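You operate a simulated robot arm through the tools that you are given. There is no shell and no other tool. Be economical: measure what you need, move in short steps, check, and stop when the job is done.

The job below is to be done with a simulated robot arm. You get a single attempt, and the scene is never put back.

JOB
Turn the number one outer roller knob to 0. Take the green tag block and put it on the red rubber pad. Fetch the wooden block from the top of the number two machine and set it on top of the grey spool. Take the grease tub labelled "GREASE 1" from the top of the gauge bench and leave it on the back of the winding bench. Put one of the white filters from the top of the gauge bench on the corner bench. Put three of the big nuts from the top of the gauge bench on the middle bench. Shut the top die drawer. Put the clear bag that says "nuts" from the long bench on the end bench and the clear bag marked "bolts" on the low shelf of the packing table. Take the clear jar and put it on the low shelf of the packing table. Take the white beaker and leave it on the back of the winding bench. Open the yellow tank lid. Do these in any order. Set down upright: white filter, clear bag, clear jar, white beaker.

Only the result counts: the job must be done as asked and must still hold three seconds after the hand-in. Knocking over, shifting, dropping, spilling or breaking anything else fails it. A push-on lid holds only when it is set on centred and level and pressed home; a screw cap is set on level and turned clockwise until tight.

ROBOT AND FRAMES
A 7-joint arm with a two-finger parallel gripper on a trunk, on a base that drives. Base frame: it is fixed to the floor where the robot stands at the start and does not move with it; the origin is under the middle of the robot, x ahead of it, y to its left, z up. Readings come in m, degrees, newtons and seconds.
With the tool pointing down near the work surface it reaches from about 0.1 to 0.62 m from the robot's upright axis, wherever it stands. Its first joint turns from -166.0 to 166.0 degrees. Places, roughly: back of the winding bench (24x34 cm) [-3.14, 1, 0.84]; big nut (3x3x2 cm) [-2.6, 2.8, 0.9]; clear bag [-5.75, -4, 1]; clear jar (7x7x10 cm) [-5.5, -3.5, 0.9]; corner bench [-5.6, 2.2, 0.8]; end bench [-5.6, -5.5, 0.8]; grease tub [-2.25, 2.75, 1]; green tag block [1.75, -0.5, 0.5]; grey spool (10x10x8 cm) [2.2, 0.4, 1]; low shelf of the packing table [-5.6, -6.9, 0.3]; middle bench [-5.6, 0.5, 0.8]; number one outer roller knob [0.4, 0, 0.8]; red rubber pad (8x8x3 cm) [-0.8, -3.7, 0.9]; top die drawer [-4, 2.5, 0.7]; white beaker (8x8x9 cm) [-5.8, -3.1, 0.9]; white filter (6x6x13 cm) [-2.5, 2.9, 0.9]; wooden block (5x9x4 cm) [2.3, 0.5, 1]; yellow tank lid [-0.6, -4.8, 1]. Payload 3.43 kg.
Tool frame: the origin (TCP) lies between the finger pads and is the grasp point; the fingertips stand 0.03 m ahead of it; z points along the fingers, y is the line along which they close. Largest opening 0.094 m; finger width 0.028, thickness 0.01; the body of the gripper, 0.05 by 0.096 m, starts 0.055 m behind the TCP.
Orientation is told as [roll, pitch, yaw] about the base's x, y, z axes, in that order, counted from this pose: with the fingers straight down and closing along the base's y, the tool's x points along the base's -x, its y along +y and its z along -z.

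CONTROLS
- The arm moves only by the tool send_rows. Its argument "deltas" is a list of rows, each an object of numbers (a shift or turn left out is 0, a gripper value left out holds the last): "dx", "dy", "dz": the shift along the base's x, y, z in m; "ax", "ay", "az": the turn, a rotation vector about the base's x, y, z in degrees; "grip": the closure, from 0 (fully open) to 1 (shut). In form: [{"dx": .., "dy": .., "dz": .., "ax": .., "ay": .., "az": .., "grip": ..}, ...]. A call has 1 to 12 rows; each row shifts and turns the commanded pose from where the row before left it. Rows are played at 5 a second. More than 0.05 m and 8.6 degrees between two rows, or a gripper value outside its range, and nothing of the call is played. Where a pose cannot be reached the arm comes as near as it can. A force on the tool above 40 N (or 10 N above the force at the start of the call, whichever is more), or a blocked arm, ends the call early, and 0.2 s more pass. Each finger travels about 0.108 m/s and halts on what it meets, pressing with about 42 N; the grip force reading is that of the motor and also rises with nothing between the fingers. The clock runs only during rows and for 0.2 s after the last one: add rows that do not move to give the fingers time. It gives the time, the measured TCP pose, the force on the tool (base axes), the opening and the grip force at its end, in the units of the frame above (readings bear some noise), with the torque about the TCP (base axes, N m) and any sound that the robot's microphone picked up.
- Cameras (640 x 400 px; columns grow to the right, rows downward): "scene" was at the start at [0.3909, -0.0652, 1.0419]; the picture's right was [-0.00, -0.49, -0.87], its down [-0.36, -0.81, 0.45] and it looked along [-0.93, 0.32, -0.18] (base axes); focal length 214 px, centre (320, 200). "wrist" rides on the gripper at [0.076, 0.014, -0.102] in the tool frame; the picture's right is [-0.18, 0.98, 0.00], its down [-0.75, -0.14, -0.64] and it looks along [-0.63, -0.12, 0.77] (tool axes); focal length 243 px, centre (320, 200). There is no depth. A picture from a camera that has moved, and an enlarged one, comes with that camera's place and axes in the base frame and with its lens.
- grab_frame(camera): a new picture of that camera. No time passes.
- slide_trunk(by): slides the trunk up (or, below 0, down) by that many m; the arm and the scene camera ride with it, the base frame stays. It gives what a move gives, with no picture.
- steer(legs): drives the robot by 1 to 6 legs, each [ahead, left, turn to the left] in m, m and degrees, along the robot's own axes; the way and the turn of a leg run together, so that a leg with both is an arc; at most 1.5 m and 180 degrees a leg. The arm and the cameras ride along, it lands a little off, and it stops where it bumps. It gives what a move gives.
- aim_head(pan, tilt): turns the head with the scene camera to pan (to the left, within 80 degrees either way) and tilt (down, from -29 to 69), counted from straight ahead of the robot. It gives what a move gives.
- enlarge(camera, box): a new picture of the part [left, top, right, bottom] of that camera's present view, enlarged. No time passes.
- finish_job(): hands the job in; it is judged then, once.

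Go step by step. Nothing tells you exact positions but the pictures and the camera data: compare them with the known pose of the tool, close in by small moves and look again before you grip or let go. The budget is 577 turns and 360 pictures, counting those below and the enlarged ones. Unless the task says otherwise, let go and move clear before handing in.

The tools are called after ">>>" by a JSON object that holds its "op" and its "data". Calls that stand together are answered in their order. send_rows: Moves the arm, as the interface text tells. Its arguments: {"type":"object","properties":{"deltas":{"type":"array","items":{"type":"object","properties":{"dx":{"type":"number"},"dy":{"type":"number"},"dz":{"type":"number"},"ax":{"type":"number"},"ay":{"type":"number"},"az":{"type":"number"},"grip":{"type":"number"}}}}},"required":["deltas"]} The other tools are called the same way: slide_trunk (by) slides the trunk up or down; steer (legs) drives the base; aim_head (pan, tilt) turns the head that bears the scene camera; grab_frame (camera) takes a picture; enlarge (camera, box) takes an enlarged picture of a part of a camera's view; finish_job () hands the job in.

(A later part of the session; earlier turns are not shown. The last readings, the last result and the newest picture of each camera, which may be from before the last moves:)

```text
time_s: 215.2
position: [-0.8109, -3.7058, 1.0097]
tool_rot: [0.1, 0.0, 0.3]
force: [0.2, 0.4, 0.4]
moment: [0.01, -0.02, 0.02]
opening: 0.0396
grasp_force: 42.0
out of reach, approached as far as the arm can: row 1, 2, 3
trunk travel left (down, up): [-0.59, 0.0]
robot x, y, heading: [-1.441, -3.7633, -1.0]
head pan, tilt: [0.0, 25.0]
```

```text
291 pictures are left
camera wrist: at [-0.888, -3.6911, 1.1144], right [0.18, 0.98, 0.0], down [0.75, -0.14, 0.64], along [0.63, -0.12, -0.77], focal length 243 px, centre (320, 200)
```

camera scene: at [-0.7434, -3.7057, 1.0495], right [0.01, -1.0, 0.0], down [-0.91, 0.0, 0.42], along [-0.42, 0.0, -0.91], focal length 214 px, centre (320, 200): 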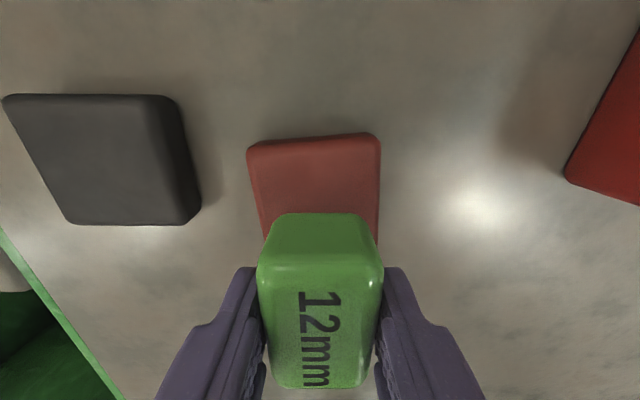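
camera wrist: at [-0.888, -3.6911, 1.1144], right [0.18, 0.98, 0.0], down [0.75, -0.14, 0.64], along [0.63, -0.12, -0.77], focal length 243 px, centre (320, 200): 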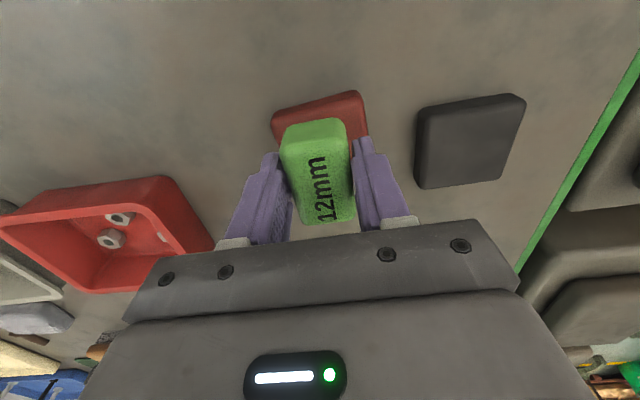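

>>> {"op": "send_rows", "data": {"deltas": [{"dz": 0.04}, {"dz": 0.03, "dx": 0.01, "dy": 0.003}, {}]}}

>>> {"op": "slide_trunk", "data": {"by": -0.1}}

```text
time_s: 216.1
position: [-0.7851, -3.7023, 1.0631]
tool_rot: [0.0, -0.1, 0.2]
force: [0.3, 0.1, -0.9]
moment: [-0.03, -0.03, -0.01]
opening: 0.0396
grasp_force: 42.5
out of reach, approached as far as the arm can: row 1, 2
trunk travel left (down, up): [-0.59, 0.0]
robot x, y, heading: [-1.4403, -3.7573, -0.9]
head pan, tilt: [0.0, 25.0]
```

```text
time_s: 217.1
position: [-0.7855, -3.7021, 0.9778]
tool_rot: [0.1, -0.1, 0.3]
force: [-11.8, -1.1, 15.2]
moment: [-0.01, 0.3, 0.02]
opening: 0.0394
grasp_force: 42.1
trunk travel left (down, up): [-0.501, 0.089]
robot x, y, heading: [-1.4362, -3.7605, -0.9]
head pan, tilt: [0.0, 25.0]
stopped: the force on the tool passed its limit at 42 N (the readings are from after the stop); the commanded pose is now the measured one
```

Contact at TCP z=0.978. Raise a little and look.

>>> {"op": "send_rows", "data": {"deltas": [{"dz": 0.008}, {"dx": -0.012}, {}]}}

>>> {"op": "grab_frame", "data": {"camera": "scene"}}

>>> {"op": "grab_frame", "data": {"camera": "wrist"}}

```text
time_s: 217.9
position: [-0.7827, -3.7005, 0.9794]
tool_rot: [0.1, 0.1, 0.2]
force: [0.2, 0.4, 0.0]
moment: [0.0, 0.04, 0.02]
opening: 0.0397
grasp_force: 42.3
out of reach, approached as far as the arm can: row 2
trunk travel left (down, up): [-0.501, 0.089]
robot x, y, heading: [-1.4425, -3.7608, -0.8]
head pan, tilt: [0.0, 25.0]
```

```text
290 pictures are left
camera scene: at [-0.7151, -3.7007, 1.018], right [0.01, -1.0, 0.0], down [-0.91, 0.0, 0.42], along [-0.42, 0.0, -0.91], focal length 214 px, centre (320, 200)
```

scene: 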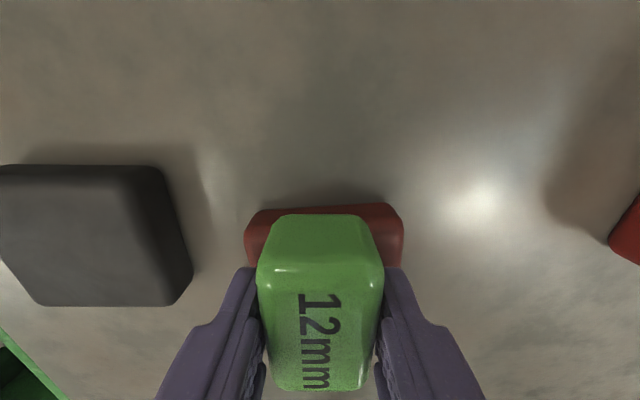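

```text
289 pictures are left
camera wrist: at [-0.8595, -3.6862, 1.0833], right [0.18, 0.98, 0.0], down [0.75, -0.14, 0.64], along [0.63, -0.12, -0.77], focal length 243 px, centre (320, 200)
```

wrist: 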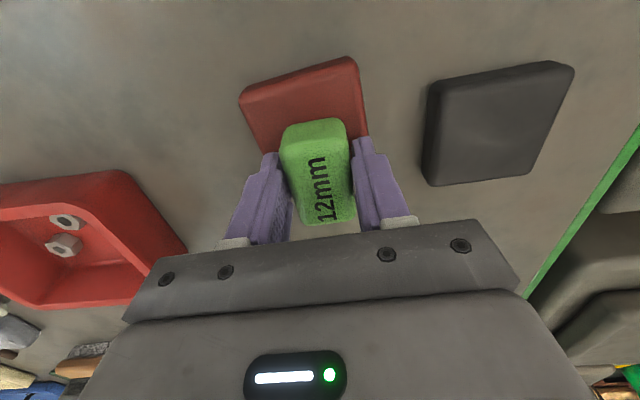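

>>> {"op": "send_rows", "data": {"deltas": [{"dx": -0.02}, {}]}}

```text
time_s: 218.5
position: [-0.7832, -3.6998, 0.9775]
tool_rot: [0.1, -0.7, 0.5]
force: [-6.0, -2.1, 14.9]
moment: [0.02, 0.52, 0.07]
opening: 0.0393
grasp_force: 41.4
out of reach, approached as far as the arm can: row 1
trunk travel left (down, up): [-0.501, 0.089]
robot x, y, heading: [-1.439, -3.7591, -1.1]
head pan, tilt: [0.0, 25.0]
stopped in row 2: the force on the tool passed its limit at 42 N (the readings are from after the stop); the commanded pose is now the measured one
```

Arm is near full stretch; I'll use trunk and base instead.

>>> {"op": "slide_trunk", "data": {"by": 0.03}}

>>> {"op": "steer", "data": {"legs": [[-0.02, 0, 0]]}}

>>> {"op": "grab_frame", "data": {"camera": "wrist"}}

>>> {"op": "grab_frame", "data": {"camera": "scene"}}

```text
time_s: 219.2
position: [-0.7816, -3.6988, 1.0059]
tool_rot: [-0.1, -0.6, 0.4]
force: [-0.5, -0.1, -0.6]
moment: [0.01, 0.01, -0.02]
opening: 0.0392
grasp_force: 42.4
trunk travel left (down, up): [-0.531, 0.059]
robot x, y, heading: [-1.441, -3.7641, -1.0]
head pan, tilt: [0.0, 25.0]
```

```text
time_s: 220.0
position: [-0.8039, -3.6994, 1.0074]
tool_rot: [0.0, -0.7, 0.4]
force: [-1.3, 1.0, -0.9]
moment: [-0.01, 0.01, -0.02]
opening: 0.0393
grasp_force: 42.8
trunk travel left (down, up): [-0.531, 0.059]
robot x, y, heading: [-1.4609, -3.764, -0.9]
head pan, tilt: [0.0, 25.0]
```

```text
288 pictures are left
camera wrist: at [-0.881, -3.6847, 1.1105], right [0.18, 0.98, 0.0], down [0.75, -0.14, 0.65], along [0.64, -0.11, -0.76], focal length 243 px, centre (320, 200)
```

wrist: 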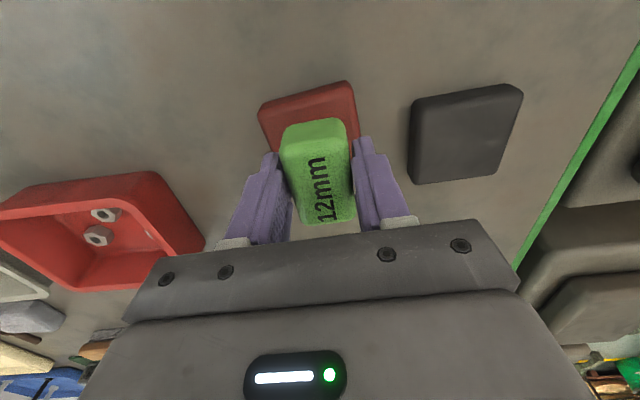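

```text
287 pictures are left
camera scene: at [-0.7358, -3.6991, 1.047], right [0.01, -1.0, 0.0], down [-0.91, -0.01, 0.41], along [-0.41, 0.0, -0.91], focal length 214 px, centre (320, 200)
```

scene: 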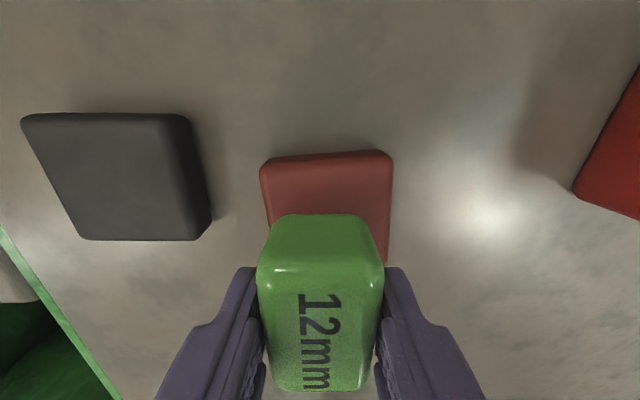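

Centred within a few mm. Lower with the trunk, then release.

>>> {"op": "slide_trunk", "data": {"by": -0.029}}

>>> {"op": "grab_frame", "data": {"camera": "scene"}}

```text
time_s: 220.8
position: [-0.8024, -3.699, 0.9784]
tool_rot: [-0.1, -0.8, 0.4]
force: [-0.7, -1.3, 8.6]
moment: [0.03, 0.22, 0.05]
opening: 0.039
grasp_force: 42.4
trunk travel left (down, up): [-0.502, 0.088]
robot x, y, heading: [-1.461, -3.7617, -0.8]
head pan, tilt: [0.0, 25.0]
```

```text
286 pictures are left
camera scene: at [-0.7349, -3.6991, 1.0182], right [0.01, -1.0, 0.0], down [-0.91, -0.01, 0.41], along [-0.41, 0.0, -0.91], focal length 214 px, centre (320, 200)
```

scene: 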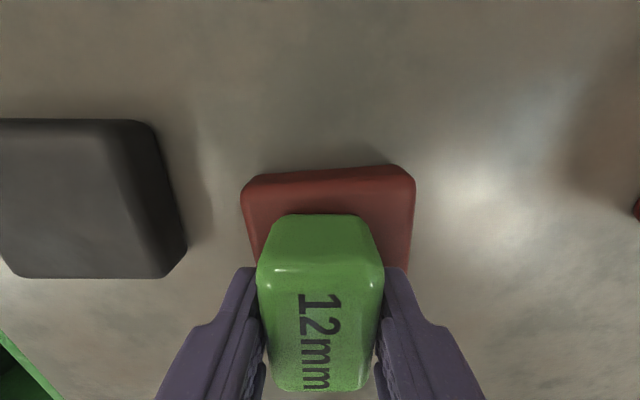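

>>> {"op": "send_rows", "data": {"deltas": [{"grip": 0.4}, {"grip": 0.3}, {}]}}

>>> {"op": "slide_trunk", "data": {"by": 0.088}}

>>> {"op": "grab_frame", "data": {"camera": "wrist"}}

>>> {"op": "grab_frame", "data": {"camera": "scene"}}

```text
time_s: 221.6
position: [-0.8023, -3.6982, 0.9772]
tool_rot: [0.1, -0.5, 0.4]
force: [0.2, 0.0, 0.4]
moment: [0.01, 0.0, 0.03]
opening: 0.0659
grasp_force: 0.0
trunk travel left (down, up): [-0.502, 0.088]
robot x, y, heading: [-1.4604, -3.7623, -0.9]
head pan, tilt: [0.0, 25.0]
```

```text
time_s: 222.8
position: [-0.8026, -3.6995, 1.0655]
tool_rot: [0.1, -0.6, 0.3]
force: [-0.5, 0.1, 0.0]
moment: [0.0, 0.01, -0.04]
opening: 0.0657
grasp_force: 0.0
trunk travel left (down, up): [-0.59, 0.0]
robot x, y, heading: [-1.4637, -3.7621, -1.0]
head pan, tilt: [0.0, 25.0]
```

```text
285 pictures are left
camera wrist: at [-0.8796, -3.6848, 1.1683], right [0.18, 0.98, 0.0], down [0.75, -0.14, 0.65], along [0.64, -0.11, -0.76], focal length 243 px, centre (320, 200)
```

wrist: 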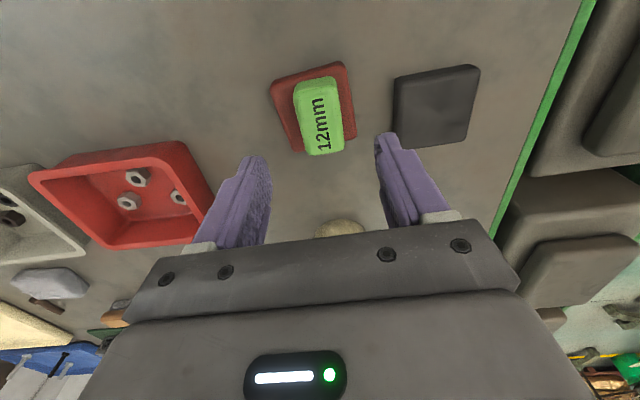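

```text
284 pictures are left
camera scene: at [-0.7345, -3.6991, 1.1045], right [0.01, -1.0, 0.0], down [-0.91, -0.01, 0.41], along [-0.41, 0.0, -0.91], focal length 214 px, centre (320, 200)
```

scene: 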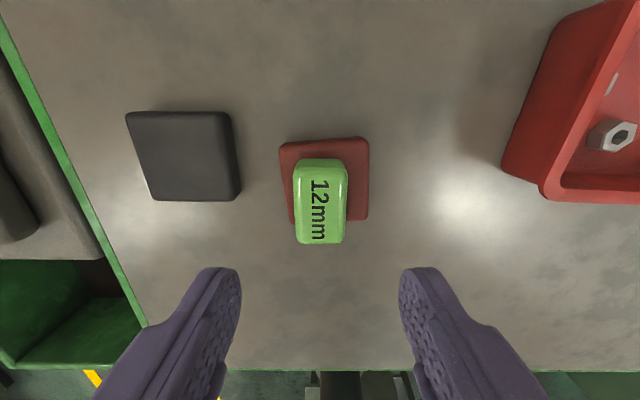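

Tag is on the pad. Now retract, pitch up and look toward the yellow tank.

>>> {"op": "send_rows", "data": {"deltas": [{"dx": -0.04, "ay": -8, "grip": 0.0}, {"dx": -0.04, "ay": -8}, {"dx": -0.04, "ay": -8}, {"dx": -0.04, "ay": -8}, {"dx": -0.03, "ay": -8}, {"ay": -8}, {"ay": -8}, {}]}}

>>> {"op": "aim_head", "data": {"pan": -60, "tilt": -5}}

>>> {"op": "grab_frame", "data": {"camera": "scene"}}

```text
time_s: 224.6
position: [-0.6575, -3.6438, 1.1256]
tool_rot: [-0.6, -55.3, 0.8]
force: [-0.2, -0.2, -0.6]
moment: [0.02, 0.01, 0.02]
opening: 0.094
grasp_force: 0.1
out of reach, approached as far as the arm can: row 1, 2, 3, 4, 5, 6, 7
trunk travel left (down, up): [-0.59, 0.0]
robot x, y, heading: [-1.4602, -3.7599, -1.0]
head pan, tilt: [0.0, 25.0]
```

```text
time_s: 225.9
position: [-0.6583, -3.6439, 1.1255]
tool_rot: [-0.7, -55.2, 0.6]
force: [0.0, -0.5, 1.2]
moment: [-0.01, -0.01, -0.01]
opening: 0.0938
grasp_force: 0.0
trunk travel left (down, up): [-0.59, 0.0]
robot x, y, heading: [-1.4593, -3.7607, -0.7]
head pan, tilt: [-60.0, -5.0]
```

```text
283 pictures are left
camera scene: at [-0.6633, -3.7198, 1.2733], right [-0.71, -0.5, 0.5], down [-0.53, -0.08, -0.84], along [0.46, -0.86, -0.21], focal length 214 px, centre (320, 200)
```

scene: 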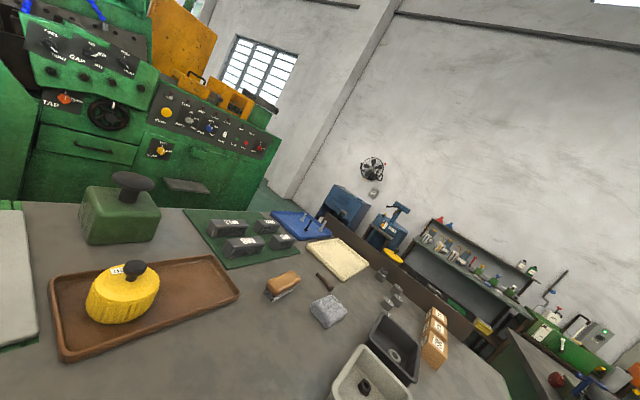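

>>> {"op": "enlarge", "data": {"camera": "scene", "box": [300, 170, 560, 350]}}

```text
2.22 times, centred on (430, 260) of scene
camera zoom: at [-0.6633, -3.7198, 1.2733], right [-0.71, -0.5, 0.5], down [-0.53, -0.08, -0.84], along [0.46, -0.86, -0.21], focal length 477 px, centre (76, 67)
```

zoom: 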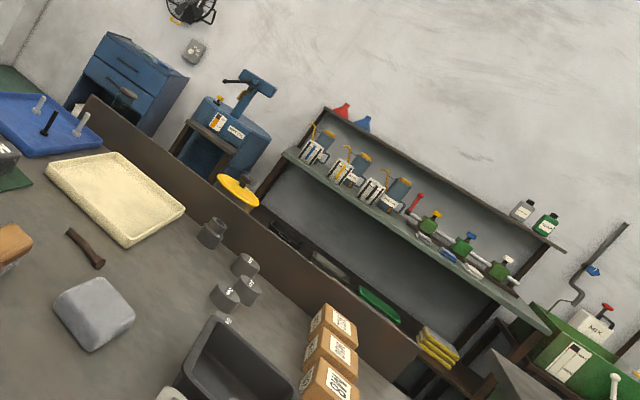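

The yellow lid sits behind this bench at ≈(-0.58, -4.83, 1.0). I'll retract and drive around to the back.

>>> {"op": "send_rows", "data": {"deltas": [{"dx": -0.045}, {"dx": -0.045}, {"dx": -0.045, "dy": -0.02}, {"dx": -0.045, "dy": -0.02}, {"dx": -0.045, "dy": -0.02}, {"dx": -0.045, "dy": -0.02}, {"dx": -0.03, "dy": -0.02}, {}]}}

>>> {"op": "steer", "data": {"legs": [[-0.1, 0, 0], [0, 0, -90]]}}

>>> {"op": "aim_head", "data": {"pan": 0, "tilt": -10}}

>>> {"op": "grab_frame", "data": {"camera": "scene"}}

```text
time_s: 227.7
position: [-0.654, -3.6599, 1.1275]
tool_rot: [-0.6, -56.7, 0.6]
force: [-0.2, -0.2, -0.1]
moment: [-0.01, 0.0, 0.01]
opening: 0.0939
grasp_force: 0.0
out of reach, approached as far as the arm can: row 1, 2, 3, 4, 5, 6, 7
trunk travel left (down, up): [-0.59, 0.0]
robot x, y, heading: [-1.4592, -3.7613, -1.0]
head pan, tilt: [-60.0, -5.0]
```

```text
time_s: 232.7
position: [-1.4639, -4.5675, 1.1279]
tool_rot: [-0.6, -56.6, -89.8]
force: [0.1, 0.4, 0.0]
moment: [-0.03, 0.0, 0.0]
opening: 0.0939
grasp_force: 0.1
trunk travel left (down, up): [-0.59, 0.0]
robot x, y, heading: [-1.559, -3.7575, -91.2]
head pan, tilt: [-60.0, -5.0]
```

```text
time_s: 234.0
position: [-1.4642, -4.567, 1.1276]
tool_rot: [-0.6, -56.6, -89.8]
force: [0.8, 0.0, 0.0]
moment: [0.03, 0.0, -0.01]
opening: 0.0939
grasp_force: 0.0
trunk travel left (down, up): [-0.59, 0.0]
robot x, y, heading: [-1.5592, -3.7596, -91.2]
head pan, tilt: [0.0, -10.0]
```

```text
281 pictures are left
camera scene: at [-1.4652, -4.599, 1.2587], right [-1.0, 0.01, 0.01], down [0.0, 0.4, -0.92], along [-0.01, -0.92, -0.4], focal length 214 px, centre (320, 200)
```

scene: 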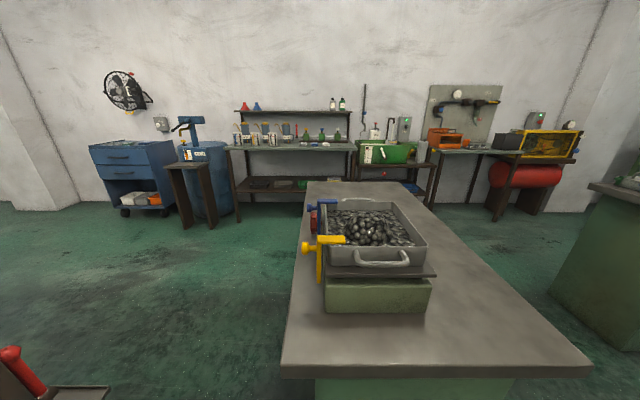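

The arm seems stuck stretched; I'll retract while pitching the tool back down.

>>> {"op": "send_rows", "data": {"deltas": [{"dy": 0.03, "ax": 8}, {"dy": 0.03, "ax": 8}, {"dy": 0.03, "ax": 8}, {"dy": 0.03, "ax": 8}, {"dy": 0.03, "ax": 8}, {"dy": 0.03, "ax": 8}, {"dy": 0.03}, {"dy": 0.03}, {}]}}

```text
time_s: 236.0
position: [-1.4471, -4.4452, 1.0788]
tool_rot: [-0.4, -8.5, -89.9]
force: [-0.2, 0.3, 0.7]
moment: [0.03, 0.01, -0.02]
opening: 0.0936
grasp_force: 0.1
out of reach, approached as far as the arm can: row 1, 2, 3, 4, 5, 6, 7, 8
trunk travel left (down, up): [-0.59, 0.0]
robot x, y, heading: [-1.561, -3.7585, -91.3]
head pan, tilt: [0.0, -10.0]
```

>>> {"op": "send_rows", "data": {"deltas": [{"dy": 0.04, "dz": -0.04}, {"dy": 0.04, "dz": -0.03}, {"dy": 0.04, "dz": -0.03}, {}]}}

```text
refused: row 1 steps farther than a row can; nothing moved
```

>>> {"op": "send_rows", "data": {"deltas": [{"dy": 0.03, "dz": -0.03}, {"dy": 0.03, "dz": -0.03}, {"dy": 0.03, "dz": -0.03}, {}]}}

```text
time_s: 237.0
position: [-1.4357, -4.3917, 1.0078]
tool_rot: [-0.5, -8.7, -89.9]
force: [-0.3, -0.1, -0.4]
moment: [-0.02, 0.04, -0.02]
opening: 0.0941
grasp_force: 0.0
out of reach, approached as far as the arm can: row 1, 2
trunk travel left (down, up): [-0.59, 0.0]
robot x, y, heading: [-1.5574, -3.7606, -91.3]
head pan, tilt: [0.0, -10.0]
```

>>> {"op": "send_rows", "data": {"deltas": [{"dy": 0.04}, {"dy": 0.04, "dx": -0.03}, {"dy": 0.04, "dx": -0.03}, {"dx": -0.03}, {}]}}

>>> {"op": "send_rows", "data": {"deltas": [{"ax": -8, "dz": 0.015}, {"ax": -8, "dz": 0.015}, {"ax": -8, "dz": 0.015}, {"ax": -8, "dz": 0.015}, {"ax": -8, "dz": 0.015}, {}]}}

```text
time_s: 238.2
position: [-1.5278, -4.273, 1.0092]
tool_rot: [-0.4, -8.6, -89.9]
force: [0.2, 0.9, 0.4]
moment: [0.0, 0.01, 0.02]
opening: 0.094
grasp_force: 0.0
trunk travel left (down, up): [-0.59, 0.0]
robot x, y, heading: [-1.5582, -3.7583, -91.5]
head pan, tilt: [0.0, -10.0]
```

```text
time_s: 239.6
position: [-1.5278, -4.2736, 1.0846]
tool_rot: [-0.6, -48.7, -89.8]
force: [-0.8, -0.3, -0.2]
moment: [0.02, -0.01, 0.04]
opening: 0.0938
grasp_force: 0.1
trunk travel left (down, up): [-0.59, 0.0]
robot x, y, heading: [-1.5584, -3.7587, -91.3]
head pan, tilt: [0.0, -10.0]
```

>>> {"op": "aim_head", "data": {"pan": -50, "tilt": 10}}

>>> {"op": "grab_frame", "data": {"camera": "scene"}}

>>> {"op": "aim_head", "data": {"pan": 50, "tilt": 10}}

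>>> {"op": "grab_frame", "data": {"camera": "scene"}}

```text
time_s: 240.8
position: [-1.5286, -4.2748, 1.0848]
tool_rot: [-0.6, -48.7, -89.8]
force: [0.3, 0.1, 0.1]
moment: [0.01, -0.02, -0.02]
opening: 0.0939
grasp_force: 0.1
trunk travel left (down, up): [-0.59, 0.0]
robot x, y, heading: [-1.5585, -3.7642, -91.2]
head pan, tilt: [-50.0, 10.0]
```

```text
280 pictures are left
camera scene: at [-1.6004, -4.284, 1.2028], right [-0.64, 0.58, 0.51], down [0.13, 0.73, -0.67], along [-0.76, -0.36, -0.54], focal length 214 px, centre (320, 200)
```

scene: 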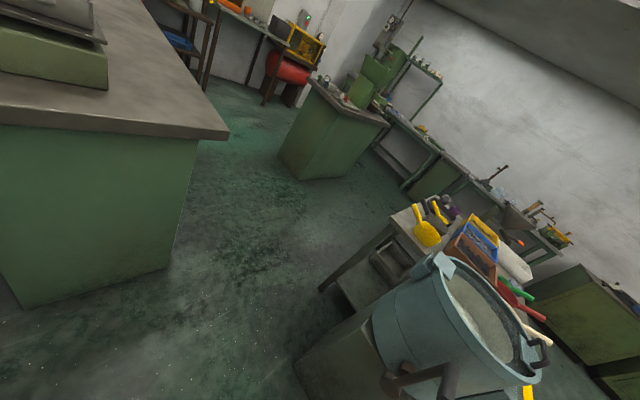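

```text
time_s: 242.5
position: [-1.5287, -4.2741, 1.085]
tool_rot: [-0.6, -48.7, -89.8]
force: [0.3, 0.7, -0.1]
moment: [-0.03, -0.03, 0.0]
opening: 0.0942
grasp_force: 0.0
trunk travel left (down, up): [-0.59, 0.0]
robot x, y, heading: [-1.5574, -3.7601, -91.5]
head pan, tilt: [50.0, 10.0]
```

```text
279 pictures are left
camera scene: at [-1.4581, -4.2846, 1.2019], right [-0.65, -0.57, -0.5], down [-0.13, 0.74, -0.66], along [0.75, -0.36, -0.55], focal length 214 px, centre (320, 200)
```

scene: 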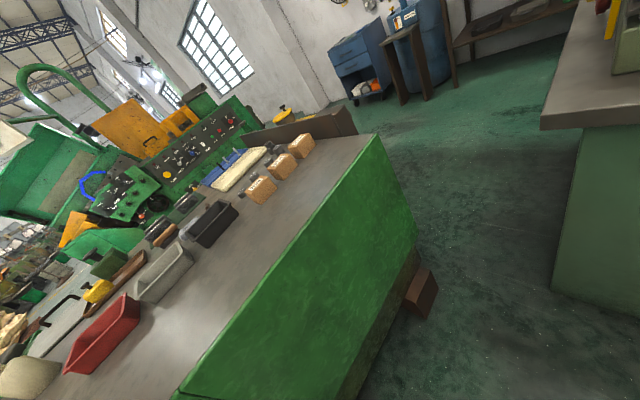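

>>> {"op": "aim_head", "data": {"pan": -50, "tilt": 40}}

>>> {"op": "grab_frame", "data": {"camera": "scene"}}

```text
time_s: 244.3
position: [-1.5277, -4.2739, 1.0854]
tool_rot: [-0.4, -48.6, -89.8]
force: [0.4, 0.2, -1.0]
moment: [-0.01, 0.04, 0.03]
opening: 0.0941
grasp_force: 0.1
trunk travel left (down, up): [-0.59, 0.0]
robot x, y, heading: [-1.5592, -3.7612, -91.4]
head pan, tilt: [-50.0, 40.0]
```

```text
278 pictures are left
camera scene: at [-1.5944, -4.2487, 1.1703], right [-0.64, 0.58, 0.51], down [0.49, 0.81, -0.3], along [-0.59, 0.06, -0.8], focal length 214 px, centre (320, 200)
```

scene: 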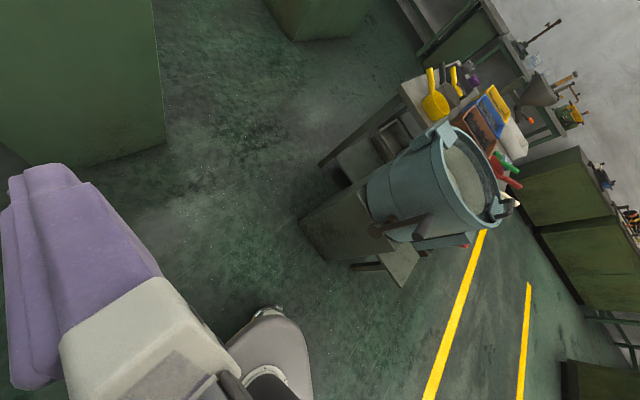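

I can slip diagonally between the grey table and the bucket pedestal (≈0.78 m gap). Raise the hand and go with heading 210°.

>>> {"op": "send_rows", "data": {"deltas": [{"dz": 0.04}, {"dz": 0.04}, {"dz": 0.03}, {}]}}

>>> {"op": "steer", "data": {"legs": [[0, 0, -59], [0, 0.36, 0], [0.9, 0, 0]]}}

>>> {"op": "aim_head", "data": {"pan": 40, "tilt": 10}}

>>> {"op": "grab_frame", "data": {"camera": "scene"}}

```text
time_s: 245.3
position: [-1.5269, -4.2737, 1.1943]
tool_rot: [-0.5, -48.6, -89.9]
force: [0.0, -0.7, -0.7]
moment: [0.02, 0.0, 0.01]
opening: 0.0941
grasp_force: 0.0
trunk travel left (down, up): [-0.59, 0.0]
robot x, y, heading: [-1.5638, -3.7576, -91.6]
head pan, tilt: [-50.0, 40.0]
```

```text
time_s: 254.5
position: [-2.5576, -4.8248, 1.1941]
tool_rot: [-0.7, -48.7, -147.9]
force: [-0.7, -0.2, -0.3]
moment: [-0.01, 0.01, 0.01]
opening: 0.0943
grasp_force: 0.1
trunk travel left (down, up): [-0.59, 0.0]
robot x, y, heading: [-2.1369, -4.5264, -149.4]
head pan, tilt: [-50.0, 40.0]
```

```text
time_s: 256.1
position: [-2.5564, -4.825, 1.1946]
tool_rot: [-0.5, -48.6, -147.9]
force: [-0.2, -0.1, 1.2]
moment: [-0.02, 0.0, 0.0]
opening: 0.0939
grasp_force: 0.1
trunk travel left (down, up): [-0.59, 0.0]
robot x, y, heading: [-2.1371, -4.5242, -149.6]
head pan, tilt: [40.0, 10.0]
```

```text
277 pictures are left
camera scene: at [-2.5422, -4.8865, 1.304], right [-0.81, 0.4, -0.42], down [0.58, 0.49, -0.65], along [-0.05, -0.77, -0.63], focal length 214 px, centre (320, 200)
```

scene: 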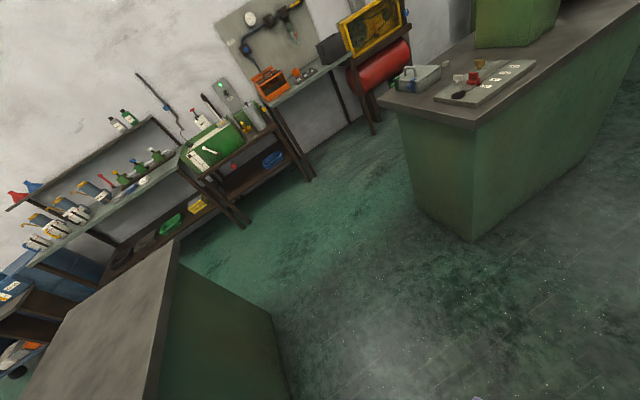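

Free floor ahead. Continue: to (-2.5,-4.75), south to y≈-6.2, then east behind the table.

>>> {"op": "steer", "data": {"legs": [[0.42, 0, 0], [0, 0, 60], [0.75, 0, 0], [0.7, 0, 0], [0, 0, 90]]}}

>>> {"op": "aim_head", "data": {"pan": 20, "tilt": 0}}

>>> {"op": "grab_frame", "data": {"camera": "scene"}}

```text
time_s: 272.4
position: [-1.974, -6.1438, 1.1943]
tool_rot: [-0.5, -48.7, 3.2]
force: [-0.5, -0.6, 0.4]
moment: [0.01, 0.05, 0.0]
opening: 0.0939
grasp_force: 0.2
trunk travel left (down, up): [-0.59, 0.0]
robot x, y, heading: [-2.4824, -6.2008, 1.4]
head pan, tilt: [40.0, 10.0]
```

```text
time_s: 273.2
position: [-1.975, -6.143, 1.194]
tool_rot: [-0.4, -48.6, 3.1]
force: [-0.3, 0.2, -0.3]
moment: [0.0, 0.04, -0.02]
opening: 0.0939
grasp_force: 0.0
trunk travel left (down, up): [-0.59, 0.0]
robot x, y, heading: [-2.4876, -6.2013, 1.3]
head pan, tilt: [20.0, 0.0]
```

```text
276 pictures are left
camera scene: at [-1.9392, -6.1118, 1.3074], right [0.3, -0.93, -0.22], down [-0.66, -0.04, -0.75], along [0.69, 0.37, -0.62], focal length 214 px, centre (320, 200)
```

scene: 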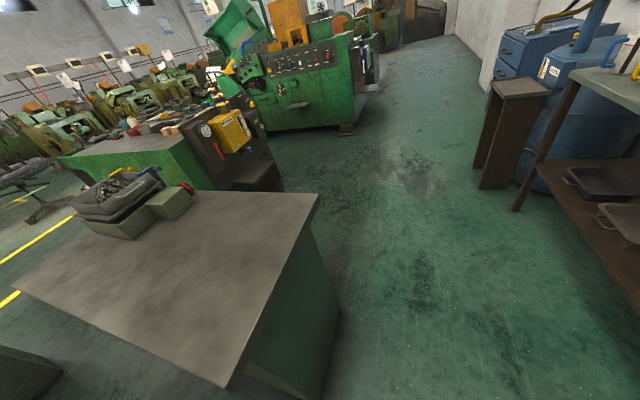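

>>> {"op": "enlarge", "data": {"camera": "scene", "box": [160, 80, 320, 200]}}

```text
3.33 times, centred on (240, 140) of scene
camera zoom: at [-1.9392, -6.1118, 1.3074], right [0.3, -0.93, -0.22], down [-0.66, -0.04, -0.75], along [0.69, 0.37, -0.62], focal length 715 px, centre (587, 400)
```

zoom: 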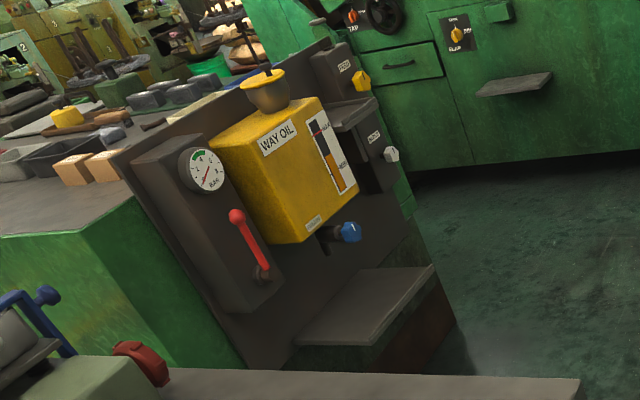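

The yellow tank ("WAY OIL") hangs on the back of the green bench. Driving to stand south of it facing it.

>>> {"op": "steer", "data": {"legs": [[0.95, 0, 0], [0.95, 0, 0], [0, 0, 89], [0.6, 0, 0]]}}

>>> {"op": "aim_head", "data": {"pan": 0, "tilt": 10}}

>>> {"op": "grab_frame", "data": {"camera": "scene"}}

```text
time_s: 289.6
position: [-0.6363, -5.0683, 1.1922]
tool_rot: [-0.5, -48.6, 91.9]
force: [0.1, 0.4, 0.3]
moment: [-0.01, -0.01, 0.02]
opening: 0.0941
grasp_force: 0.1
trunk travel left (down, up): [-0.59, 0.0]
robot x, y, heading: [-0.5863, -5.5781, 90.7]
head pan, tilt: [20.0, 0.0]
```

```text
time_s: 290.4
position: [-0.638, -5.069, 1.1945]
tool_rot: [-0.5, -48.5, 92.0]
force: [0.2, -1.3, 0.0]
moment: [-0.03, 0.01, -0.02]
opening: 0.0939
grasp_force: 0.0
trunk travel left (down, up): [-0.59, 0.0]
robot x, y, heading: [-0.5922, -5.5792, 90.3]
head pan, tilt: [0.0, 10.0]
```

```text
274 pictures are left
camera scene: at [-0.6414, -5.0351, 1.2901], right [1.0, 0.03, 0.01], down [0.03, -0.78, -0.62], along [-0.01, 0.62, -0.78], focal length 214 px, centre (320, 200)
```

scene: 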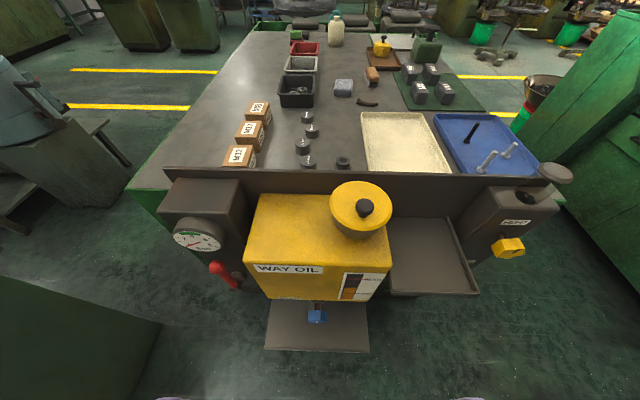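

>>> {"op": "enlarge", "data": {"camera": "scene", "box": [280, 150, 440, 250]}}

>>> {"op": "aim_head", "data": {"pan": 0, "tilt": 30}}

>>> {"op": "send_rows", "data": {"deltas": [{"dz": -0.04, "ax": 8}, {"dz": -0.04, "ax": 8}, {"dz": -0.04, "ax": 8}, {}]}}

>>> {"op": "grab_frame", "data": {"camera": "scene"}}

```text
4.00 times, centred on (360, 200) of scene
camera zoom: at [-0.6414, -5.0351, 1.2901], right [1.0, 0.03, 0.01], down [0.03, -0.78, -0.62], along [-0.01, 0.62, -0.78], focal length 858 px, centre (160, 200)
```

zoom: 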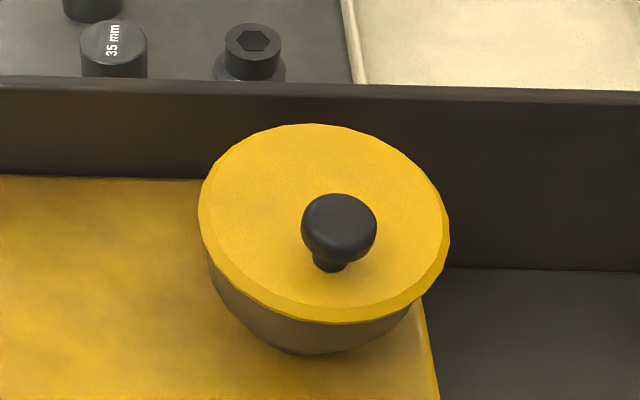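

```text
time_s: 291.2
position: [-0.6374, -5.069, 1.1934]
tool_rot: [-0.6, -48.6, 92.0]
force: [-0.8, 0.6, -0.7]
moment: [-0.01, 0.03, 0.0]
opening: 0.0941
grasp_force: 0.0
trunk travel left (down, up): [-0.59, 0.0]
robot x, y, heading: [-0.5911, -5.5804, 90.4]
head pan, tilt: [0.0, 30.0]
```

```text
time_s: 292.2
position: [-0.6364, -5.0687, 1.0741]
tool_rot: [-3.3, -72.6, 94.4]
force: [0.2, 0.2, 0.4]
moment: [-0.01, 0.01, 0.02]
opening: 0.094
grasp_force: 0.0
trunk travel left (down, up): [-0.59, 0.0]
robot x, y, heading: [-0.5901, -5.5811, 90.2]
head pan, tilt: [0.0, 30.0]
```

```text
272 pictures are left
camera scene: at [-0.6393, -5.0894, 1.1464], right [1.0, 0.02, 0.02], down [0.03, -0.73, -0.68], along [0.0, 0.68, -0.74], focal length 214 px, centre (320, 200)
```

scene: 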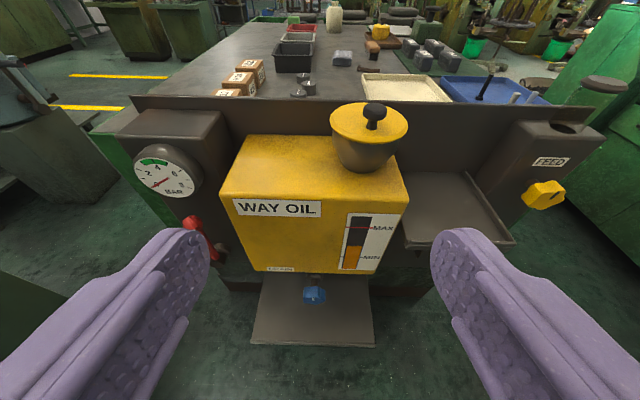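

The lid is a yellow disc with a mushroom knob at ≈(-0.576,-4.841,1.03). I'll bring the tool vertical, drive closer and look again.

>>> {"op": "send_rows", "data": {"deltas": [{"ax": -8, "dz": 0.02}, {"ax": -8, "dz": 0.02}, {"ax": -8, "dz": 0.02}, {"ax": -8, "dz": 0.02}, {"ax": -8, "dz": 0.02}, {"ax": -8}, {"ax": -8}, {"ax": -8}, {"ax": -8}, {}]}}

>>> {"op": "steer", "data": {"legs": [[0.15, 0, 0]]}}

>>> {"op": "send_rows", "data": {"deltas": [{"dx": 0.02, "dy": 0.01, "az": -1.7}, {"dx": 0.02, "dy": 0.02}, {"dx": 0.02, "dy": 0.02}, {}]}}

>>> {"op": "grab_frame", "data": {"camera": "scene"}}

>>> {"op": "grab_frame", "data": {"camera": "wrist"}}

```text
time_s: 294.4
position: [-0.6395, -5.0677, 1.1742]
tool_rot: [1.0, -0.6, 91.3]
force: [0.3, 0.4, 0.9]
moment: [0.01, 0.02, 0.02]
opening: 0.0939
grasp_force: 0.0
trunk travel left (down, up): [-0.59, 0.0]
robot x, y, heading: [-0.5884, -5.5784, 90.5]
head pan, tilt: [0.0, 30.0]
```

```text
time_s: 295.8
position: [-0.6392, -4.9153, 1.1728]
tool_rot: [1.0, -0.6, 91.2]
force: [-0.3, 0.4, 0.3]
moment: [-0.03, 0.02, 0.02]
opening: 0.0938
grasp_force: 0.1
trunk travel left (down, up): [-0.59, 0.0]
robot x, y, heading: [-0.5917, -5.429, 90.5]
head pan, tilt: [0.0, 30.0]
```

```text
time_s: 296.8
position: [-0.5799, -4.8666, 1.1739]
tool_rot: [0.9, -0.6, 89.6]
force: [-0.5, 1.3, 1.5]
moment: [0.01, -0.02, 0.0]
opening: 0.0938
grasp_force: 0.0
trunk travel left (down, up): [-0.59, 0.0]
robot x, y, heading: [-0.5893, -5.4293, 90.6]
head pan, tilt: [0.0, 30.0]
```

```text
271 pictures are left
camera scene: at [-0.5802, -4.807, 1.2151], right [1.0, -0.01, -0.02], down [0.0, -0.87, 0.49], along [-0.02, -0.49, -0.87], focal length 214 px, centre (320, 200)
```

scene: 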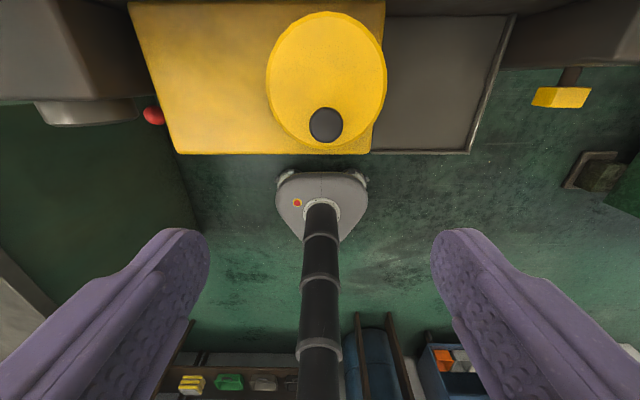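

```text
270 pictures are left
camera wrist: at [-0.593, -4.9444, 1.2775], right [-0.98, 0.19, 0.02], down [0.16, 0.75, 0.65], along [0.11, 0.64, -0.76], focal length 243 px, centre (320, 200)
```

wrist: 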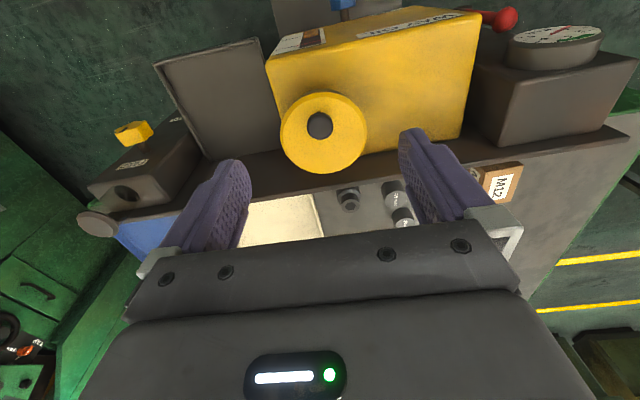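

The knob sits at the front side of the disc, suggesting a rear hinge. I'll grip the knob from above with the fingers closing along x.

>>> {"op": "send_rows", "data": {"deltas": [{"dx": 0.002, "dy": 0.026, "grip": 0.25, "ax": -0.9}, {"dz": -0.04}, {"dz": -0.04}, {"dz": -0.03}, {"dz": -0.02}, {}]}}

>>> {"op": "grab_frame", "data": {"camera": "scene"}}

>>> {"op": "grab_frame", "data": {"camera": "wrist"}}

```text
time_s: 298.2
position: [-0.5771, -4.8412, 1.0426]
tool_rot: [1.0, 0.4, 89.5]
force: [0.2, 0.8, 0.1]
moment: [-0.03, 0.01, -0.01]
opening: 0.0705
grasp_force: 0.0
trunk travel left (down, up): [-0.59, 0.0]
robot x, y, heading: [-0.5903, -5.4255, 90.3]
head pan, tilt: [0.0, 30.0]
```

```text
269 pictures are left
camera scene: at [-0.5776, -4.7801, 1.0838], right [1.0, -0.01, -0.02], down [0.0, -0.86, 0.5], along [-0.02, -0.5, -0.86], focal length 214 px, centre (320, 200)
```

scene: 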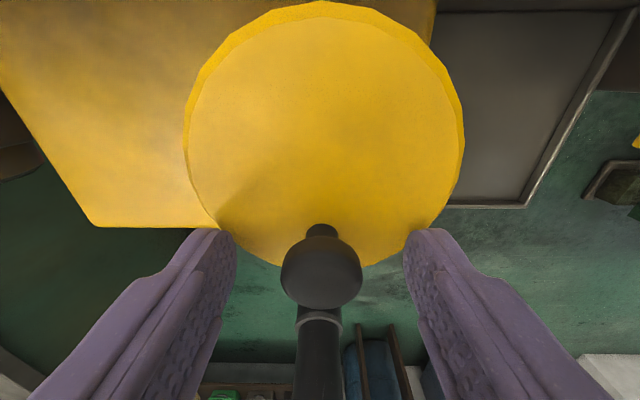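

```text
268 pictures are left
camera wrist: at [-0.5904, -4.9165, 1.1483], right [-0.98, 0.19, 0.02], down [0.16, 0.76, 0.64], along [0.11, 0.63, -0.77], focal length 243 px, centre (320, 200)
```

wrist: 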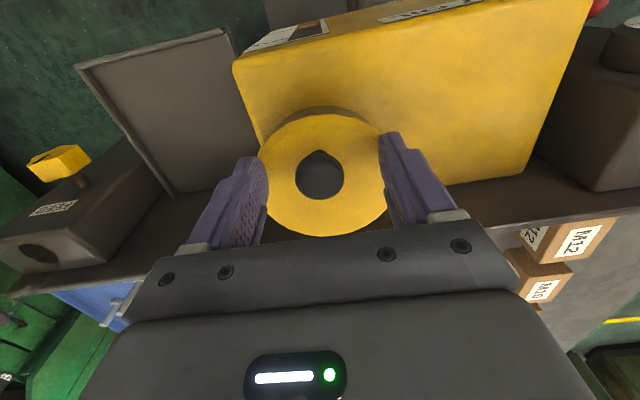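

>>> {"op": "send_rows", "data": {"deltas": [{"dz": -0.008}, {"grip": 0.5}, {"grip": 0.75}, {"grip": 0.75}, {}]}}

>>> {"op": "send_rows", "data": {"deltas": [{"dz": 0.008}, {"dz": 0.007}, {}]}}

>>> {"op": "grab_frame", "data": {"camera": "scene"}}

>>> {"op": "grab_frame", "data": {"camera": "wrist"}}

```text
time_s: 298.8
position: [-0.5679, -4.8409, 1.0402]
tool_rot: [0.5, -0.4, 89.3]
force: [9.6, -10.7, 23.4]
moment: [-0.12, -1.03, -0.54]
opening: 0.0523
grasp_force: 4.9
trunk travel left (down, up): [-0.59, 0.0]
robot x, y, heading: [-0.5882, -5.4277, 90.1]
head pan, tilt: [0.0, 30.0]
stopped in row 2: the force on the tool passed its limit at 47 N (the readings are from after the stop); the commanded pose is now the measured one
```

```text
time_s: 299.6
position: [-0.5714, -4.8378, 1.0526]
tool_rot: [0.6, -0.1, 89.4]
force: [-0.6, -0.6, 0.4]
moment: [-0.04, 0.03, -0.01]
opening: 0.0471
grasp_force: 0.0
trunk travel left (down, up): [-0.59, 0.0]
robot x, y, heading: [-0.5897, -5.4304, 90.4]
head pan, tilt: [0.0, 30.0]
```

```text
267 pictures are left
camera scene: at [-0.5729, -4.7761, 1.0928], right [1.0, -0.01, -0.01], down [0.0, -0.87, 0.5], along [-0.01, -0.5, -0.87], focal length 214 px, centre (320, 200)
```

scene: 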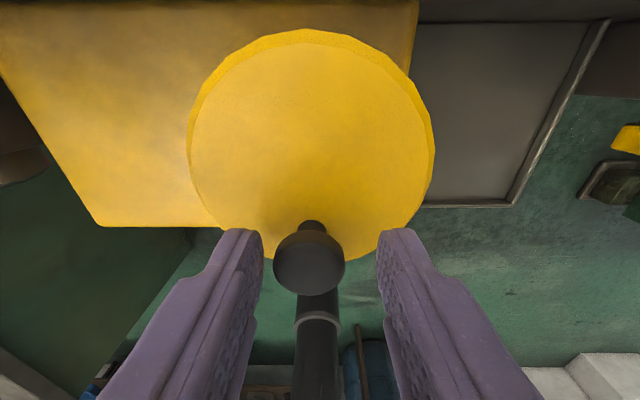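

```text
266 pictures are left
camera wrist: at [-0.5864, -4.9128, 1.1565], right [-0.98, 0.19, 0.01], down [0.16, 0.75, 0.64], along [0.12, 0.63, -0.77], focal length 243 px, centre (320, 200)
```

wrist: 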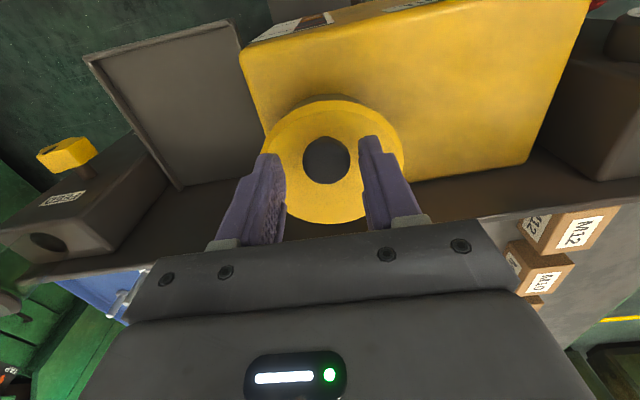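

>>> {"op": "send_rows", "data": {"deltas": [{"dx": -0.004, "dy": -0.003}, {"dz": -0.01}, {"grip": 0.6}, {"grip": 0.72}, {"grip": 0.8}, {}, {}]}}

>>> {"op": "grab_frame", "data": {"camera": "scene"}}

```text
time_s: 301.2
position: [-0.5767, -4.8401, 1.0431]
tool_rot: [0.6, 0.0, 89.3]
force: [-6.8, 0.2, 0.1]
moment: [0.0, 0.16, 0.0]
opening: 0.0268
grasp_force: 45.0
trunk travel left (down, up): [-0.59, 0.0]
robot x, y, heading: [-0.5927, -5.4329, 90.6]
head pan, tilt: [0.0, 30.0]
```

```text
265 pictures are left
camera scene: at [-0.5773, -4.7801, 1.0832], right [1.0, -0.01, -0.01], down [0.0, -0.87, 0.5], along [-0.01, -0.5, -0.87], focal length 214 px, centre (320, 200)
```

scene: 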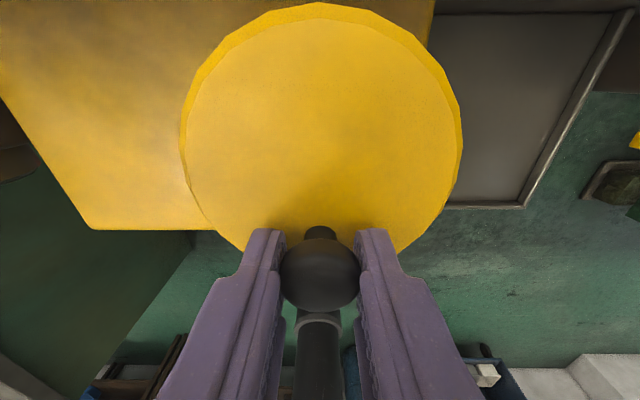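

Knob gripped (27 mm). Lift a little and see how the lid behaves.

>>> {"op": "send_rows", "data": {"deltas": [{"dz": 0.008}, {"dz": 0.008}, {}]}}

>>> {"op": "grab_frame", "data": {"camera": "scene"}}

>>> {"op": "grab_frame", "data": {"camera": "wrist"}}

```text
time_s: 302.0
position: [-0.5764, -4.8361, 1.058]
tool_rot: [0.6, 0.1, 89.4]
force: [-6.9, 13.5, -18.3]
moment: [-0.67, 0.15, -0.02]
opening: 0.027
grasp_force: 45.3
trunk travel left (down, up): [-0.59, 0.0]
robot x, y, heading: [-0.5927, -5.4276, 90.4]
head pan, tilt: [0.0, 30.0]
```

```text
264 pictures are left
camera scene: at [-0.5773, -4.7766, 1.0971], right [1.0, -0.01, -0.01], down [0.0, -0.87, 0.5], along [-0.01, -0.5, -0.87], focal length 214 px, centre (320, 200)
```

scene: 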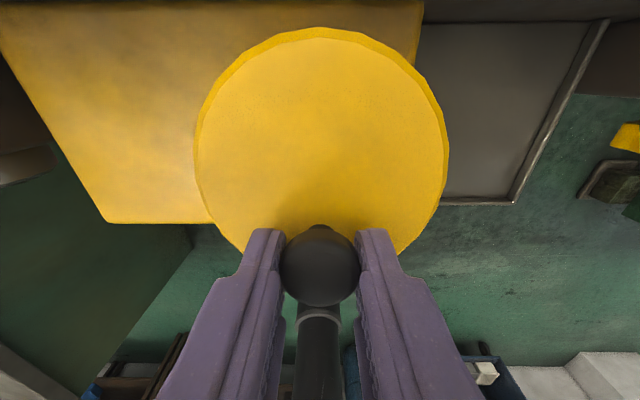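

```text
263 pictures are left
camera wrist: at [-0.5908, -4.9133, 1.1608], right [-0.98, 0.19, 0.01], down [0.16, 0.75, 0.64], along [0.12, 0.63, -0.77], focal length 243 px, centre (320, 200)
```

wrist: 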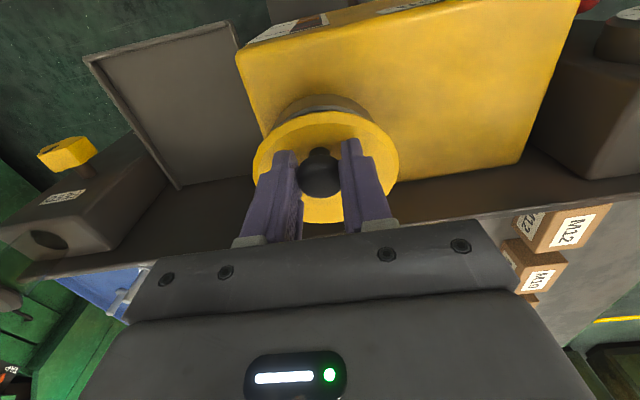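

The lid is hinged at the back. I'll release, move the base 9 cm closer for reach, and regrip to swing it along its arc.

>>> {"op": "send_rows", "data": {"deltas": [{"dz": -0.008, "dy": -0.002}, {"dz": -0.008, "dy": -0.002}, {"grip": 0.4}, {"grip": 0.3}, {"dz": 0.03}, {"dz": 0.03}, {}]}}

>>> {"op": "steer", "data": {"legs": [[0.09, 0, 0]]}}

>>> {"op": "send_rows", "data": {"deltas": [{"dy": -0.03}, {"dy": -0.03}, {"dy": -0.03}, {}]}}

```text
time_s: 303.6
position: [-0.5771, -4.8461, 1.1024]
tool_rot: [0.6, 0.0, 89.4]
force: [-0.1, 0.1, 0.3]
moment: [-0.02, 0.04, 0.0]
opening: 0.066
grasp_force: 0.1
trunk travel left (down, up): [-0.59, 0.0]
robot x, y, heading: [-0.5914, -5.4284, 90.3]
head pan, tilt: [0.0, 30.0]
```

```text
time_s: 304.7
position: [-0.577, -4.7546, 1.1021]
tool_rot: [0.6, 0.0, 89.4]
force: [0.2, -0.2, 0.8]
moment: [-0.02, 0.01, 0.01]
opening: 0.0658
grasp_force: 0.0
trunk travel left (down, up): [-0.59, 0.0]
robot x, y, heading: [-0.5899, -5.3388, 90.3]
head pan, tilt: [0.0, 30.0]
```

```text
time_s: 305.7
position: [-0.5773, -4.8456, 1.1021]
tool_rot: [0.6, -0.1, 89.5]
force: [0.4, -0.3, -0.4]
moment: [-0.03, -0.05, -0.01]
opening: 0.0658
grasp_force: 0.0
trunk travel left (down, up): [-0.59, 0.0]
robot x, y, heading: [-0.5869, -5.3452, 90.3]
head pan, tilt: [0.0, 30.0]
```

>>> {"op": "send_rows", "data": {"deltas": [{"dz": -0.03, "dy": 0.005}, {"dz": -0.03}, {"grip": 0.6}, {"grip": 0.72}, {"grip": 0.8}, {}, {}]}}

>>> {"op": "send_rows", "data": {"deltas": [{"dy": 0.0045, "dz": 0.011}, {"dy": 0.0045, "dz": 0.0105}, {"dy": 0.0065, "dz": 0.0095}, {"dy": 0.0075, "dz": 0.009}, {}]}}

>>> {"op": "grab_frame", "data": {"camera": "wrist"}}

```text
time_s: 307.3
position: [-0.575, -4.8403, 1.044]
tool_rot: [0.6, -0.1, 89.4]
force: [-0.7, 1.4, 0.6]
moment: [0.08, 0.03, -0.01]
opening: 0.0271
grasp_force: 45.1
trunk travel left (down, up): [-0.59, 0.0]
robot x, y, heading: [-0.5907, -5.3393, 89.8]
head pan, tilt: [0.0, 30.0]
```

```text
time_s: 308.5
position: [-0.576, -4.819, 1.083]
tool_rot: [0.5, 0.1, 89.4]
force: [0.7, -6.6, -15.4]
moment: [-1.4, 0.0, 0.01]
opening: 0.0269
grasp_force: 44.4
trunk travel left (down, up): [-0.59, 0.0]
robot x, y, heading: [-0.5885, -5.3397, 90.1]
head pan, tilt: [0.0, 30.0]
```

```text
262 pictures are left
camera wrist: at [-0.5906, -4.8938, 1.188], right [-0.98, 0.19, 0.01], down [0.16, 0.75, 0.64], along [0.12, 0.63, -0.77], focal length 243 px, centre (320, 200)
```

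wrist: 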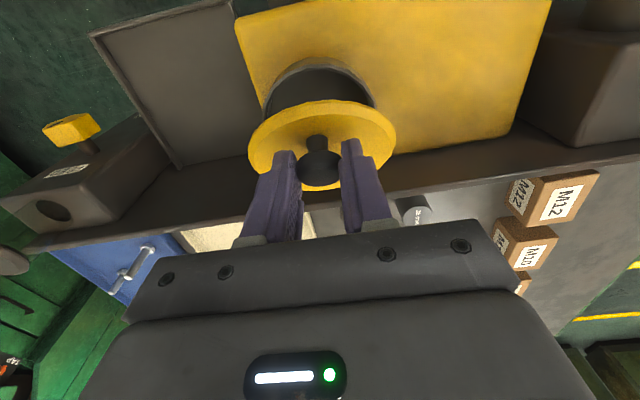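

Opening nicely. Continue the arc.

>>> {"op": "send_rows", "data": {"deltas": [{"dy": 0.0085, "dz": 0.008}, {"dy": 0.0095, "dz": 0.0065}, {"dy": 0.0105, "dz": 0.005}, {"dy": 0.011, "dz": 0.004}, {}]}}

>>> {"op": "grab_frame", "data": {"camera": "wrist"}}

```text
time_s: 309.7
position: [-0.576, -4.7795, 1.1079]
tool_rot: [0.7, -0.1, 89.3]
force: [1.1, -13.0, -4.8]
moment: [-1.46, 0.04, 0.0]
opening: 0.0271
grasp_force: 45.3
trunk travel left (down, up): [-0.59, 0.0]
robot x, y, heading: [-0.5886, -5.3423, 90.3]
head pan, tilt: [0.0, 30.0]
```

```text
261 pictures are left
camera wrist: at [-0.5904, -4.8556, 1.2125], right [-0.98, 0.19, 0.01], down [0.16, 0.75, 0.64], along [0.12, 0.63, -0.77], focal length 243 px, centre (320, 200)
```

wrist: 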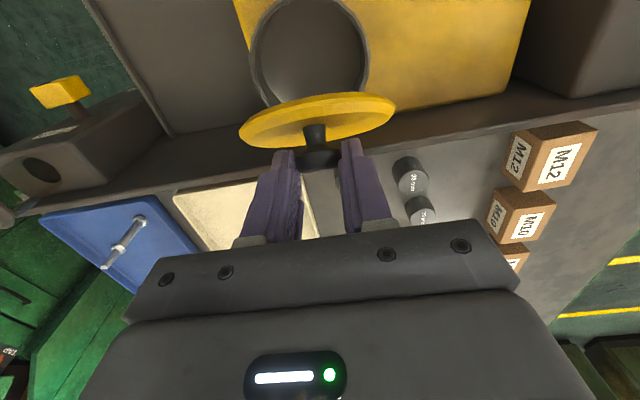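

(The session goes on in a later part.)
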